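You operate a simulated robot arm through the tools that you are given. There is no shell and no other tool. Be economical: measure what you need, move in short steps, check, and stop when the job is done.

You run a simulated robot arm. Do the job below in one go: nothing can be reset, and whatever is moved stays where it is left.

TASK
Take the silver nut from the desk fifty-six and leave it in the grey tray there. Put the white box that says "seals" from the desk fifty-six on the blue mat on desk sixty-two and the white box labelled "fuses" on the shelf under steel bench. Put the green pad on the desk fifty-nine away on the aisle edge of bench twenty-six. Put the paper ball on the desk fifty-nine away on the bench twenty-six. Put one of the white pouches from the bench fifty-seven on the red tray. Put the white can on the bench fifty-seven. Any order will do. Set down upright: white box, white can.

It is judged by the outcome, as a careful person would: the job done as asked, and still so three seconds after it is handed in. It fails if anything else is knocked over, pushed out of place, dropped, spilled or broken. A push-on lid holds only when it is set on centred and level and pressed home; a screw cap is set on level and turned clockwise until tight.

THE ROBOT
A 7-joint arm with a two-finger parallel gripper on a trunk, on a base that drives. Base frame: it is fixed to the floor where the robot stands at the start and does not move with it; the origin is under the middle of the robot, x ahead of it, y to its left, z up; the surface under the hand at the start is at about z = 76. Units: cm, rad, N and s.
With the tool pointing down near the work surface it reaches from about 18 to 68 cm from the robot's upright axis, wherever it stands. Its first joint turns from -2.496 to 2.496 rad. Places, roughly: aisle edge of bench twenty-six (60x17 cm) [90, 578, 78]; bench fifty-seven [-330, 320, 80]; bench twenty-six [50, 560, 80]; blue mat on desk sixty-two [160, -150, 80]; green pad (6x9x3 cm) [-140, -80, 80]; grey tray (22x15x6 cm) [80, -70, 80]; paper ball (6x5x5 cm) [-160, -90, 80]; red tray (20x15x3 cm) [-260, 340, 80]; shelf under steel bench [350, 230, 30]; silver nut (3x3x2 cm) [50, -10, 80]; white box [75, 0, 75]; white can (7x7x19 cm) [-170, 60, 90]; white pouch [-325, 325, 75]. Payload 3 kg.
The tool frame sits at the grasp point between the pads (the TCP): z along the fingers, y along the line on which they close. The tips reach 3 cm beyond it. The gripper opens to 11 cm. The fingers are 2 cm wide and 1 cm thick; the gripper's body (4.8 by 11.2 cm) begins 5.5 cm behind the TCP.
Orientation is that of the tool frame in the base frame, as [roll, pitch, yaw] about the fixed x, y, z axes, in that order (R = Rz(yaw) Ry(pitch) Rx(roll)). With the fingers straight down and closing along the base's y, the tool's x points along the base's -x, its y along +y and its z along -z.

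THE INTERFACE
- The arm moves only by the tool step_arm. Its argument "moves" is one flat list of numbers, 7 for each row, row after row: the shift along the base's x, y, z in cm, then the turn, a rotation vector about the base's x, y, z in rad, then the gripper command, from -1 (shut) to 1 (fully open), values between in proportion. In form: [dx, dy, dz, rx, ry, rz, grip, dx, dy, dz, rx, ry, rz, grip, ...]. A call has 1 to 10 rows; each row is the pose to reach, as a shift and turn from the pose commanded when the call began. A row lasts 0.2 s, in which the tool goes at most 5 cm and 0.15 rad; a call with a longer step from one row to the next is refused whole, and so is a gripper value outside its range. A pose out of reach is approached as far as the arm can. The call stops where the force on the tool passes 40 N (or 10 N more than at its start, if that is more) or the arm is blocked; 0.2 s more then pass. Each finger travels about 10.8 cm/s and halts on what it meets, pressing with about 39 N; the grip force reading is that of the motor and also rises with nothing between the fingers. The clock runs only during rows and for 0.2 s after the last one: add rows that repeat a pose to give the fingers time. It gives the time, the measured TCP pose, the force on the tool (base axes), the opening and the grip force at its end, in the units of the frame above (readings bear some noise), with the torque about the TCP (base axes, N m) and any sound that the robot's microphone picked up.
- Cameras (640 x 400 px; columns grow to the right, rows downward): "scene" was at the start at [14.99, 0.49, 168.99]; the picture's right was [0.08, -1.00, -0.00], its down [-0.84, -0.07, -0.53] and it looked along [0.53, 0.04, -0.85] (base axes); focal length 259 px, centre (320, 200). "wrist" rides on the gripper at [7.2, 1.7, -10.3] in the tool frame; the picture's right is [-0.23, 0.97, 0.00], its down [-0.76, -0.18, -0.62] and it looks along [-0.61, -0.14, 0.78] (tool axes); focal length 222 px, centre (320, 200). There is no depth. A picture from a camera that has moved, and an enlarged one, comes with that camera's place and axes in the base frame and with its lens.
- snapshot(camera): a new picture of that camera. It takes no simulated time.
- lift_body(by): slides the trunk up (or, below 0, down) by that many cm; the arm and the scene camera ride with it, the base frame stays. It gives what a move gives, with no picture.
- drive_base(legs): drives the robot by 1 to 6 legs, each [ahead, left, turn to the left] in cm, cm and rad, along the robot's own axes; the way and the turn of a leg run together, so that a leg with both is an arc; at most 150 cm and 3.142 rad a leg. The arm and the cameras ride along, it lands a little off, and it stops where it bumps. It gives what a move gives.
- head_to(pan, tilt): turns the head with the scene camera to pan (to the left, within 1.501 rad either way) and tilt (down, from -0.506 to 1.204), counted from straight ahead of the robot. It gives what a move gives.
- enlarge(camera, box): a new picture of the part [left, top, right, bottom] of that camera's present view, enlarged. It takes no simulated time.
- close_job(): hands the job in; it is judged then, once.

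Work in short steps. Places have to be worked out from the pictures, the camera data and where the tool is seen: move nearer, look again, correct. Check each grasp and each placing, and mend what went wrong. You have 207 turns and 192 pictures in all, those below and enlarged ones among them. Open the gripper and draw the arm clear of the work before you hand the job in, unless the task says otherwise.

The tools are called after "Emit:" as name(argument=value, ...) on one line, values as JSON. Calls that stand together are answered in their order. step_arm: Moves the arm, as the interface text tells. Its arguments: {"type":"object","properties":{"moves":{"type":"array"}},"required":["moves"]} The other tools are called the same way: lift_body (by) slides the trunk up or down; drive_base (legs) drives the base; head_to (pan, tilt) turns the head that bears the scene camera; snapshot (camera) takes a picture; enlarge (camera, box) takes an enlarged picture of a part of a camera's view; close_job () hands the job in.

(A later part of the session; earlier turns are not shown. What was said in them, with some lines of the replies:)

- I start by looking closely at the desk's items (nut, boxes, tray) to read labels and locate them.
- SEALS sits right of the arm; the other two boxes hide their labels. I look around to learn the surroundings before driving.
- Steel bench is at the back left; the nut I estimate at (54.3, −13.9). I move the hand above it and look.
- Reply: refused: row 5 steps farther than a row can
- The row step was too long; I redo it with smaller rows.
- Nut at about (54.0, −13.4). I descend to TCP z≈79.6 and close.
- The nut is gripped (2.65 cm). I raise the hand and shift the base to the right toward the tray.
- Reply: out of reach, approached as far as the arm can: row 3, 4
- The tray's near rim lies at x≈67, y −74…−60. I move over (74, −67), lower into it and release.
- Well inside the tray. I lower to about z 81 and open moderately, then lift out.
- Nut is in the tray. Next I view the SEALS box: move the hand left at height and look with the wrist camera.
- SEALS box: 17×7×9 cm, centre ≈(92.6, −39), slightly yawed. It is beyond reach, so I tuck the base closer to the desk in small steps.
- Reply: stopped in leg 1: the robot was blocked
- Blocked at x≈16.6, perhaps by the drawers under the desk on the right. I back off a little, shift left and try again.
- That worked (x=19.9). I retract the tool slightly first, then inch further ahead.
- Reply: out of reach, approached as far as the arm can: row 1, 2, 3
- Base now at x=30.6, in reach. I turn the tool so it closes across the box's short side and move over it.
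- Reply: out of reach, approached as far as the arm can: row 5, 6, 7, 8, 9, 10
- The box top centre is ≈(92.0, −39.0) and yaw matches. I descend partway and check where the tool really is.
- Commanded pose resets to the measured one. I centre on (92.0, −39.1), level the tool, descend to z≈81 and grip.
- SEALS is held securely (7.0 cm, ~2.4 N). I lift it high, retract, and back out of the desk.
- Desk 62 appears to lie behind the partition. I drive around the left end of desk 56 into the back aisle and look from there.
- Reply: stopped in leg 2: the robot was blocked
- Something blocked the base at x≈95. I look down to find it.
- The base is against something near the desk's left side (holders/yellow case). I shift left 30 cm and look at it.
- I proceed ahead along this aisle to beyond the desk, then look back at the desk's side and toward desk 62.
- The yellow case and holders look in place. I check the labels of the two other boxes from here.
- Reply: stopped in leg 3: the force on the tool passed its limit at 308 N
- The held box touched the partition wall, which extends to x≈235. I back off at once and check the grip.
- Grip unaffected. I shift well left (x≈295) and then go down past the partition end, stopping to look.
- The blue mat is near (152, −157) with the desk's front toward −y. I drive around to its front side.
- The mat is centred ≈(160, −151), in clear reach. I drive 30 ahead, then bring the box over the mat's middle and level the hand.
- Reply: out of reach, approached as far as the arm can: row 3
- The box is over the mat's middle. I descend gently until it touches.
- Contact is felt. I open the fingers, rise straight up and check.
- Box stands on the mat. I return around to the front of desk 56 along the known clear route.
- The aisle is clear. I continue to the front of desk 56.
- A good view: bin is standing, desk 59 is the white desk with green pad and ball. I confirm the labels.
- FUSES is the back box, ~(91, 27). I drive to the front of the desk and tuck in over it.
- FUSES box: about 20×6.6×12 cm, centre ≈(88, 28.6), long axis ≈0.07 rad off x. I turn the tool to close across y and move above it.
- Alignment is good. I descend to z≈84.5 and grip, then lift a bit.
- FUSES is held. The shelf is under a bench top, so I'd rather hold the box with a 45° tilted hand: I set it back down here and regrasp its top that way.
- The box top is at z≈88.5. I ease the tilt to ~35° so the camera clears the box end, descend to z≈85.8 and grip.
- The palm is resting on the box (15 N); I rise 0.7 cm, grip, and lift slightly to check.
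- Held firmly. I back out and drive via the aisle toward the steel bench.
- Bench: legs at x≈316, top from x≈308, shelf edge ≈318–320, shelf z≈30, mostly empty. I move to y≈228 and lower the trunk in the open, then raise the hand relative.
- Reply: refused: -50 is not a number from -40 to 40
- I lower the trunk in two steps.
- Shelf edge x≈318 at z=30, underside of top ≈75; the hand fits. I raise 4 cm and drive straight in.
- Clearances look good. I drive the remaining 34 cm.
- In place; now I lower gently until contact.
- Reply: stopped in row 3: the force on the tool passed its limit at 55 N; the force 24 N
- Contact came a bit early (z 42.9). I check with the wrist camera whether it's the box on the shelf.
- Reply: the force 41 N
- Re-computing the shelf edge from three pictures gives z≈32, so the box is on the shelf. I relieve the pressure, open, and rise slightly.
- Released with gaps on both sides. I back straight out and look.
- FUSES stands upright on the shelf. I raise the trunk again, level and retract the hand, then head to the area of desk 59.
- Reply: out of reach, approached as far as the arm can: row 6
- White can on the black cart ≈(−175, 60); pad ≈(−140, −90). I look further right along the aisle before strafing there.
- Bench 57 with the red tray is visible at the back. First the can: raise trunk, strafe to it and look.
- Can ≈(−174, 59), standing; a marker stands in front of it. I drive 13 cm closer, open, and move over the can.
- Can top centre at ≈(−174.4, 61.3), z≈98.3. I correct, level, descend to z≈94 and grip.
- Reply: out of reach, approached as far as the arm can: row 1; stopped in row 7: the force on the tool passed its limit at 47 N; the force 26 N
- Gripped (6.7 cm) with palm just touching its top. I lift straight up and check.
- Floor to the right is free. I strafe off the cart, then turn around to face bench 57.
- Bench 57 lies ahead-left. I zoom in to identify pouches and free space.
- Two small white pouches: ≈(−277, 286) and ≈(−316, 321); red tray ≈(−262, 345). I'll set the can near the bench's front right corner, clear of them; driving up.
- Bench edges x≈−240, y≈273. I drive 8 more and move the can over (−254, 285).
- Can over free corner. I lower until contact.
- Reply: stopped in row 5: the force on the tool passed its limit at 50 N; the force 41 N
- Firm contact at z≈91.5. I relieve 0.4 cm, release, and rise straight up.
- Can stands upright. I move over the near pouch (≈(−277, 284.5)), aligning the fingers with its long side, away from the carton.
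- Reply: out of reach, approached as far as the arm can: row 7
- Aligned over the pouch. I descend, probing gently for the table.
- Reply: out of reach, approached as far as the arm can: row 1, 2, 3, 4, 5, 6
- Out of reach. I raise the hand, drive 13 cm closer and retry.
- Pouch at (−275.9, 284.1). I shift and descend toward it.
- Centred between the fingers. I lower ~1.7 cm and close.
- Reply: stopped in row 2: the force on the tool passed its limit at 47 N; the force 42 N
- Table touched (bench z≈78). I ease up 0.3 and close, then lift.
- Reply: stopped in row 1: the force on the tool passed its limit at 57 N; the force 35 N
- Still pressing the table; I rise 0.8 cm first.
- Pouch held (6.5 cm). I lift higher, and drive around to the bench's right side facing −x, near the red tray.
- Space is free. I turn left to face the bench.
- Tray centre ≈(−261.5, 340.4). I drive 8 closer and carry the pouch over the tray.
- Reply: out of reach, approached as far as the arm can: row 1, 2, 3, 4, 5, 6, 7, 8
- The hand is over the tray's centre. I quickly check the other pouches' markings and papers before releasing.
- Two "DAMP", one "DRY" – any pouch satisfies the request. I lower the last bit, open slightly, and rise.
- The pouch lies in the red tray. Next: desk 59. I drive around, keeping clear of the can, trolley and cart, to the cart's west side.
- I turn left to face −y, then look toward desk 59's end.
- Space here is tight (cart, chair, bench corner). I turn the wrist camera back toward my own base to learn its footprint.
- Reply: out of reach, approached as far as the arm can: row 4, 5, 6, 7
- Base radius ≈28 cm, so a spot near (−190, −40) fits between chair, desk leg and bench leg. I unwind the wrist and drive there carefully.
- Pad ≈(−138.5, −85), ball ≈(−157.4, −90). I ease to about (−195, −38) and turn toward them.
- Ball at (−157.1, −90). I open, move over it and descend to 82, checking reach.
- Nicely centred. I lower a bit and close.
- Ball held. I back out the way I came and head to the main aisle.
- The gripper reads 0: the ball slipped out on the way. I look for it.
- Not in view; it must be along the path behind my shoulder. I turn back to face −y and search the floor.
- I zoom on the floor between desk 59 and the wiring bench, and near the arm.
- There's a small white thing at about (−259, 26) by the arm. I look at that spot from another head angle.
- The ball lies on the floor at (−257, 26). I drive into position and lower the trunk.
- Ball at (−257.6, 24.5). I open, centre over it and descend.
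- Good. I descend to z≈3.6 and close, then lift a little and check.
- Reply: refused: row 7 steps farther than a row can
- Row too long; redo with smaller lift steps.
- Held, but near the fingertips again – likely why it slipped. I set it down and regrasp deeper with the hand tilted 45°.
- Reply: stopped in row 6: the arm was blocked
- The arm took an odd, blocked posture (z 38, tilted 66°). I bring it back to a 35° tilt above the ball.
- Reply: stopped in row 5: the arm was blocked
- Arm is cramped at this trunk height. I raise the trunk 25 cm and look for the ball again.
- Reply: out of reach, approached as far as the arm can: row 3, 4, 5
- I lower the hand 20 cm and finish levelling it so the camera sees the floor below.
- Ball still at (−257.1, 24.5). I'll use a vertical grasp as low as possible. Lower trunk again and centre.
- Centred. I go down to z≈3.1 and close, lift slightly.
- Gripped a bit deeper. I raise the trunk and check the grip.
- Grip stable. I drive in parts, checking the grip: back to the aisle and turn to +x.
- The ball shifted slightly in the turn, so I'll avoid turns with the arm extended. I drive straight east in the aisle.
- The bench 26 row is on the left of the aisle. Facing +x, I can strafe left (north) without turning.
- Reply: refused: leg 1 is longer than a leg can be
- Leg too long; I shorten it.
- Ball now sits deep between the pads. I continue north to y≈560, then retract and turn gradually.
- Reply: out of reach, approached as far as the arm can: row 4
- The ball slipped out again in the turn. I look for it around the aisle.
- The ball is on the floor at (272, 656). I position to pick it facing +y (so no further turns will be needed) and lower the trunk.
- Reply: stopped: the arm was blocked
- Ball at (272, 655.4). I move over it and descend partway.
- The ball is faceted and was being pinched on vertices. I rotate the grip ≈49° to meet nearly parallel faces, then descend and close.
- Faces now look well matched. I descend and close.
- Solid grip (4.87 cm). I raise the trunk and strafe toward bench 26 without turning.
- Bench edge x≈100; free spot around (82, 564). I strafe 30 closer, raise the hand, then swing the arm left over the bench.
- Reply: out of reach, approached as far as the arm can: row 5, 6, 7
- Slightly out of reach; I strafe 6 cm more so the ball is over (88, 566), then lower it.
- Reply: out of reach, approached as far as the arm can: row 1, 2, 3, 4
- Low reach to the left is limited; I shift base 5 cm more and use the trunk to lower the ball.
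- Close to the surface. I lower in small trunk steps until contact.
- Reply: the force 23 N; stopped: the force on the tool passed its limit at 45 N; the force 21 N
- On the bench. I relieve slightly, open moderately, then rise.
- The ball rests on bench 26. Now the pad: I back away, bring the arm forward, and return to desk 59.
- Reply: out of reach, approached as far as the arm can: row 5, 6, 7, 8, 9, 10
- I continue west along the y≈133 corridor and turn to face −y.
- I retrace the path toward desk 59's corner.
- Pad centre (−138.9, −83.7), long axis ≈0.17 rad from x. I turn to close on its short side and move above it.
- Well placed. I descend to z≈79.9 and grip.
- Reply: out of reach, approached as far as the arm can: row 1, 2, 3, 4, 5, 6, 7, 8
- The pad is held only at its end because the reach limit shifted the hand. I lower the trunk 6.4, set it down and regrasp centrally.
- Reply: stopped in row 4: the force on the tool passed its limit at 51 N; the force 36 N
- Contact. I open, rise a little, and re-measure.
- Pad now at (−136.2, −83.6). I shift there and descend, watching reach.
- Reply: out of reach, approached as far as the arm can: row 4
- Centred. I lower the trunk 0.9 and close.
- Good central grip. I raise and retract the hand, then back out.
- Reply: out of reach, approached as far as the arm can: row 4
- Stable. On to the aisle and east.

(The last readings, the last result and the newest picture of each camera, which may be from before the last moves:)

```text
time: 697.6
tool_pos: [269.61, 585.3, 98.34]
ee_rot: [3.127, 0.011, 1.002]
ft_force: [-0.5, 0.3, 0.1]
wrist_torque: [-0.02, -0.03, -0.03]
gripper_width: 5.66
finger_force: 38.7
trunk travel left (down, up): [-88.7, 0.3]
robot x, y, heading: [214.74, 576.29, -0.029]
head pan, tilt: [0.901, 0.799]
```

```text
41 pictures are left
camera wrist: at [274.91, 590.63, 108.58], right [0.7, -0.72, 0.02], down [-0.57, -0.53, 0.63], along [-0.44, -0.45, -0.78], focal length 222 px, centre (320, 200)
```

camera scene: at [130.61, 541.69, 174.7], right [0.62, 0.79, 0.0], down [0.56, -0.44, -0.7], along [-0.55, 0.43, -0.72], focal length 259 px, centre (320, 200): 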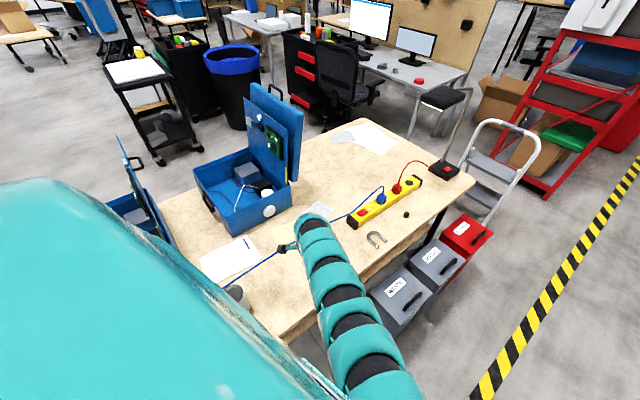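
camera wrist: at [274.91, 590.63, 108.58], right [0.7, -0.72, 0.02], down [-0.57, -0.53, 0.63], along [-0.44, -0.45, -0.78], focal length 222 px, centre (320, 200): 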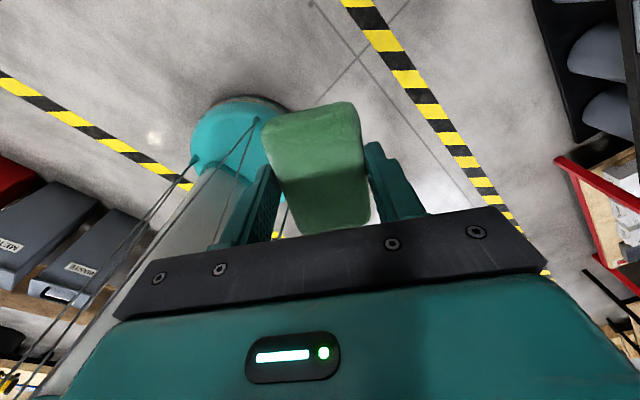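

Pad secure. I turn in stages to face the bench (−x).

Emit:
drive_base(legs=[[0, 0, 0.8], [0, 0, 0.8], [0, 0, 0.8], [0, 0, 0.77]])

Emit:
head_to(pan=0.0, tilt=0.8)

Emit:
snapshot(camera="scene")

```text
time: 706.4
tool_pos: [160.71, 565.48, 98.31]
ee_rot: [3.128, 0.009, -2.107]
ft_force: [0.5, -0.5, 0.2]
wrist_torque: [0.0, -0.01, 0.0]
gripper_width: 5.66
finger_force: 39.1
trunk travel left (down, up): [-88.7, 0.3]
robot x, y, heading: [215.04, 576.39, -3.134]
head pan, tilt: [0.901, 0.799]
```

```text
time: 707.5
tool_pos: [160.53, 565.56, 98.41]
ee_rot: [3.129, 0.01, -2.107]
ft_force: [0.6, 0.2, 0.1]
wrist_torque: [0.0, -0.01, 0.03]
gripper_width: 5.65
finger_force: 38.5
trunk travel left (down, up): [-88.7, 0.3]
robot x, y, heading: [214.98, 576.01, -3.134]
head pan, tilt: [0.0, 0.799]
```

```text
40 pictures are left
camera scene: at [198.9, 576.22, 176.76], right [-0.01, 1.0, 0.0], down [0.72, 0.01, -0.7], along [-0.7, -0.01, -0.72], focal length 259 px, centre (320, 200)
```

scene: 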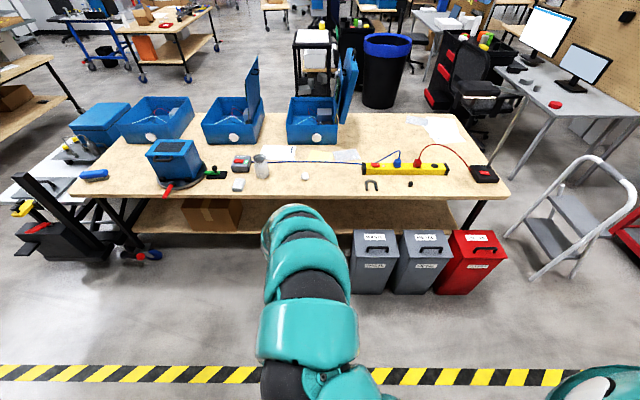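

Strip free between ball (y≈566) and horseshoe (y≈603): target (90.5, 584). I drive in and move the pad over it.

Emit:
drive_base(legs=[[64, 0, 0]])

Emit:
step_arm(moves=[0, 4, 0, 0, 0, 0, -1, 0, 8, 0, 0, 0, 0, -1, -1, 12, 0, 0, 0, 0, -1, -3, 16, 0, 0, 0, 0, -1, -5, 18.5, -1, 0, 0, 0, -1, -6, 18.5, -5, 0, 0, 0, -1])

Emit:
snapshot(camera="scene")

Emit:
snapshot(camera="wrist")

```text
time: 711.1
tool_pos: [96.93, 564.98, 98.32]
ee_rot: [3.127, 0.01, -2.104]
ft_force: [-0.7, 1.0, -0.3]
wrist_torque: [0.01, 0.02, 0.02]
gripper_width: 5.67
finger_force: 39.1
trunk travel left (down, up): [-88.7, 0.3]
robot x, y, heading: [151.38, 575.86, -3.132]
head pan, tilt: [0.0, 0.799]
```

```text
time: 712.5
tool_pos: [90.72, 583.44, 93.36]
ee_rot: [3.128, 0.011, -2.102]
ft_force: [0.0, -0.2, -0.1]
wrist_torque: [0.0, 0.01, -0.02]
gripper_width: 5.65
finger_force: 38.6
out of reach, approached as far as the arm can: row 1, 2, 3, 4, 5
trunk travel left (down, up): [-88.7, 0.3]
robot x, y, heading: [151.22, 575.75, -3.13]
head pan, tilt: [0.0, 0.799]
```

```text
39 pictures are left
camera scene: at [135.12, 575.71, 176.74], right [-0.01, 1.0, 0.0], down [0.72, 0.01, -0.7], along [-0.7, -0.01, -0.72], focal length 259 px, centre (320, 200)
```

scene: 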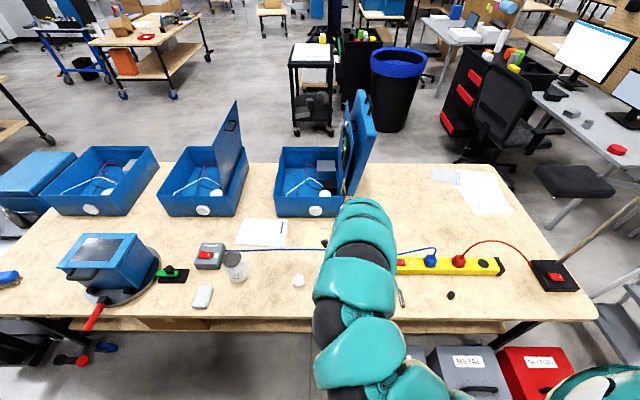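

```text
38 pictures are left
camera wrist: at [85.77, 577.87, 103.57], right [-0.72, 0.69, 0.02], down [0.54, 0.56, 0.63], along [0.42, 0.46, -0.78], focal length 222 px, centre (320, 200)
```

wrist: 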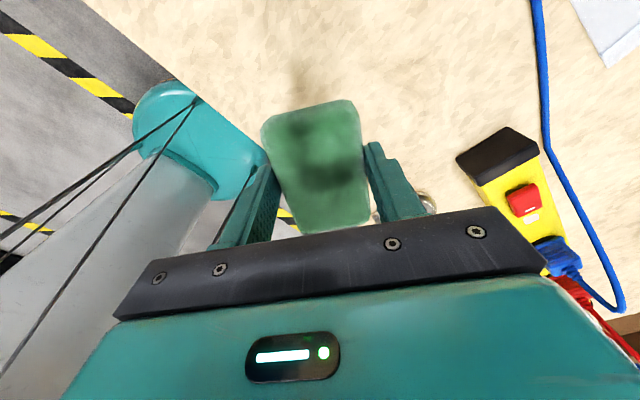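

Positioned. I lower with the trunk until contact.

Emit:
lift_body(by=-10.5)

Emit:
lift_body(by=-1.0)

Emit:
lift_body(by=-0.8)

```text
time: 713.9
tool_pos: [90.89, 583.44, 82.9]
ee_rot: [3.128, 0.01, -2.105]
ft_force: [-0.6, 0.4, -0.8]
wrist_torque: [0.0, -0.01, 0.01]
gripper_width: 5.69
finger_force: 38.9
trunk travel left (down, up): [-78.2, 10.8]
robot x, y, heading: [151.08, 575.69, -3.135]
head pan, tilt: [0.0, 0.799]
```

```text
time: 714.5
tool_pos: [90.83, 583.52, 81.93]
ee_rot: [3.127, 0.01, -2.103]
ft_force: [2.0, 0.9, 10.7]
wrist_torque: [-0.28, -0.23, 0.02]
gripper_width: 5.66
finger_force: 39.5
trunk travel left (down, up): [-77.2, 11.8]
robot x, y, heading: [151.16, 575.97, -3.134]
head pan, tilt: [0.0, 0.799]
```

```text
time: 714.9
tool_pos: [90.88, 583.43, 81.91]
ee_rot: [3.126, 0.005, -2.104]
ft_force: [9.5, 4.4, 23.9]
wrist_torque: [0.06, -0.47, 0.03]
gripper_width: 5.67
finger_force: 39.3
trunk travel left (down, up): [-76.8, 12.2]
robot x, y, heading: [151.35, 576.12, -3.136]
head pan, tilt: [0.0, 0.799]
stopped: the force on the tool passed its limit at 51 N (the readings are from after the stop); the commanded pose is now the measured one
```

Contact. I ease up, open moderately, and lift away.

Emit:
lift_body(by=0.5)

Emit:
step_arm(moves=[0, 0, 0, 0, 0, 0, 0.2, 0, 0, 0, 0, 0, 0, 0.5, 0, 0, 0, 0, 0, 0, 0.6, 0, 0, 0, 0, 0, 0, 0.6])

Emit:
lift_body(by=11)

Emit:
snapshot(camera="wrist")

```text
time: 715.4
tool_pos: [90.6, 583.38, 82.18]
ee_rot: [3.124, 0.008, -2.105]
ft_force: [0.2, 1.6, -0.7]
wrist_torque: [0.01, 0.04, -0.01]
gripper_width: 5.7
finger_force: 39.1
trunk travel left (down, up): [-77.3, 11.7]
robot x, y, heading: [151.44, 575.93, -3.133]
head pan, tilt: [0.0, 0.799]
```

```text
time: 716.4
tool_pos: [90.68, 583.32, 82.1]
ee_rot: [3.122, 0.008, -2.105]
ft_force: [0.1, 0.7, 0.2]
wrist_torque: [-0.01, 0.01, 0.01]
gripper_width: 8.79
finger_force: 0.0
trunk travel left (down, up): [-77.3, 11.7]
robot x, y, heading: [151.32, 575.6, -3.136]
head pan, tilt: [0.0, 0.799]
```

```text
time: 717.8
tool_pos: [90.72, 583.49, 93.2]
ee_rot: [3.124, 0.007, -2.104]
ft_force: [0.0, 0.1, -0.3]
wrist_torque: [-0.04, 0.0, 0.02]
gripper_width: 8.78
finger_force: 0.1
trunk travel left (down, up): [-88.3, 0.7]
robot x, y, heading: [151.12, 575.63, -3.135]
head pan, tilt: [0.0, 0.799]
```

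```text
37 pictures are left
camera wrist: at [85.65, 577.87, 103.42], right [-0.72, 0.69, 0.02], down [0.55, 0.56, 0.63], along [0.42, 0.46, -0.78], focal length 222 px, centre (320, 200)
```

wrist: 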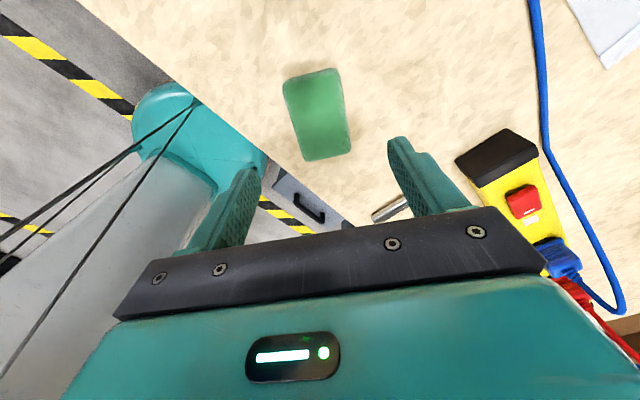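

The pad lies on the aisle edge strip. I back away and take a final look.

Emit:
drive_base(legs=[[-62, 0, 0]])

Emit:
enlarge(camera="scene", box=[230, 120, 450, 260])

```text
time: 721.3
tool_pos: [152.25, 583.77, 93.2]
ee_rot: [3.124, 0.007, -2.1]
ft_force: [0.0, 0.8, -0.8]
wrist_torque: [0.03, -0.02, -0.02]
gripper_width: 8.77
finger_force: 0.0
trunk travel left (down, up): [-88.3, 0.7]
robot x, y, heading: [212.75, 576.53, -3.13]
head pan, tilt: [0.0, 0.799]
```

```text
2.86 times, centred on (340, 190) of scene
camera zoom: at [196.85, 576.29, 176.4], right [-0.01, 1.0, 0.0], down [0.72, 0.01, -0.7], along [-0.7, -0.01, -0.72], focal length 741 px, centre (263, 229)
```

zoom: 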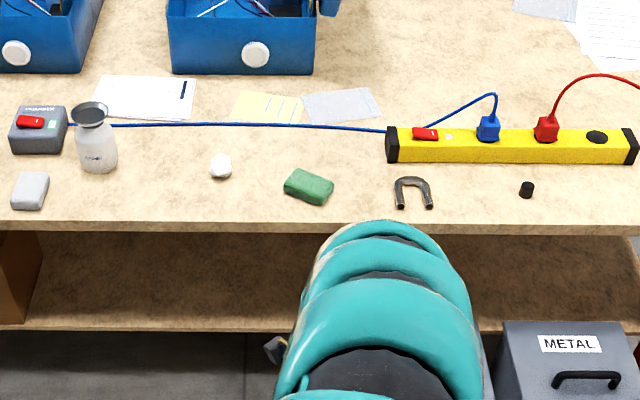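

Ball and pad rest on bench 26, gripper is open and clear; all placements done. I hand the job in.

Emit:
close_job()

```text
The job is handed in.
```

I did all seven placements and handed the job in; I don't have the judging result.

- **Silver nut:** in the grey tray on desk fifty-six.
- **"Seals" box:** upright on the blue mat on desk sixty-two. The arm partly hid it in my last picture, so I didn't get a full view of it after letting go.
- **"Fuses" box:** upright on the shelf under the steel bench.
- **White can:** upright on bench fifty-seven, near the front right corner.
- **White pouch:** one of the two marked "DAMP" is in the red tray. A pouch marked "DRY" was also on the bench; the task did not say which to use.
- **Green pad and paper ball:** both on the aisle-edge strip of bench twenty-six.

Some things went wrong on the way:
- **Ball dropped twice:** it slipped out of the gripper and fell to the floor, and I picked it up again each time.
- **Partition hit:** the "seals" box struck the partition behind desk fifty-six at about 308 N. The grip held and I saw nothing out of place.
- **Base stopped twice:** once at desk fifty-six, possibly against the drawers under it, and once by the yellow bin. The bin was standing afterwards, but I could not confirm it had not moved slightly.
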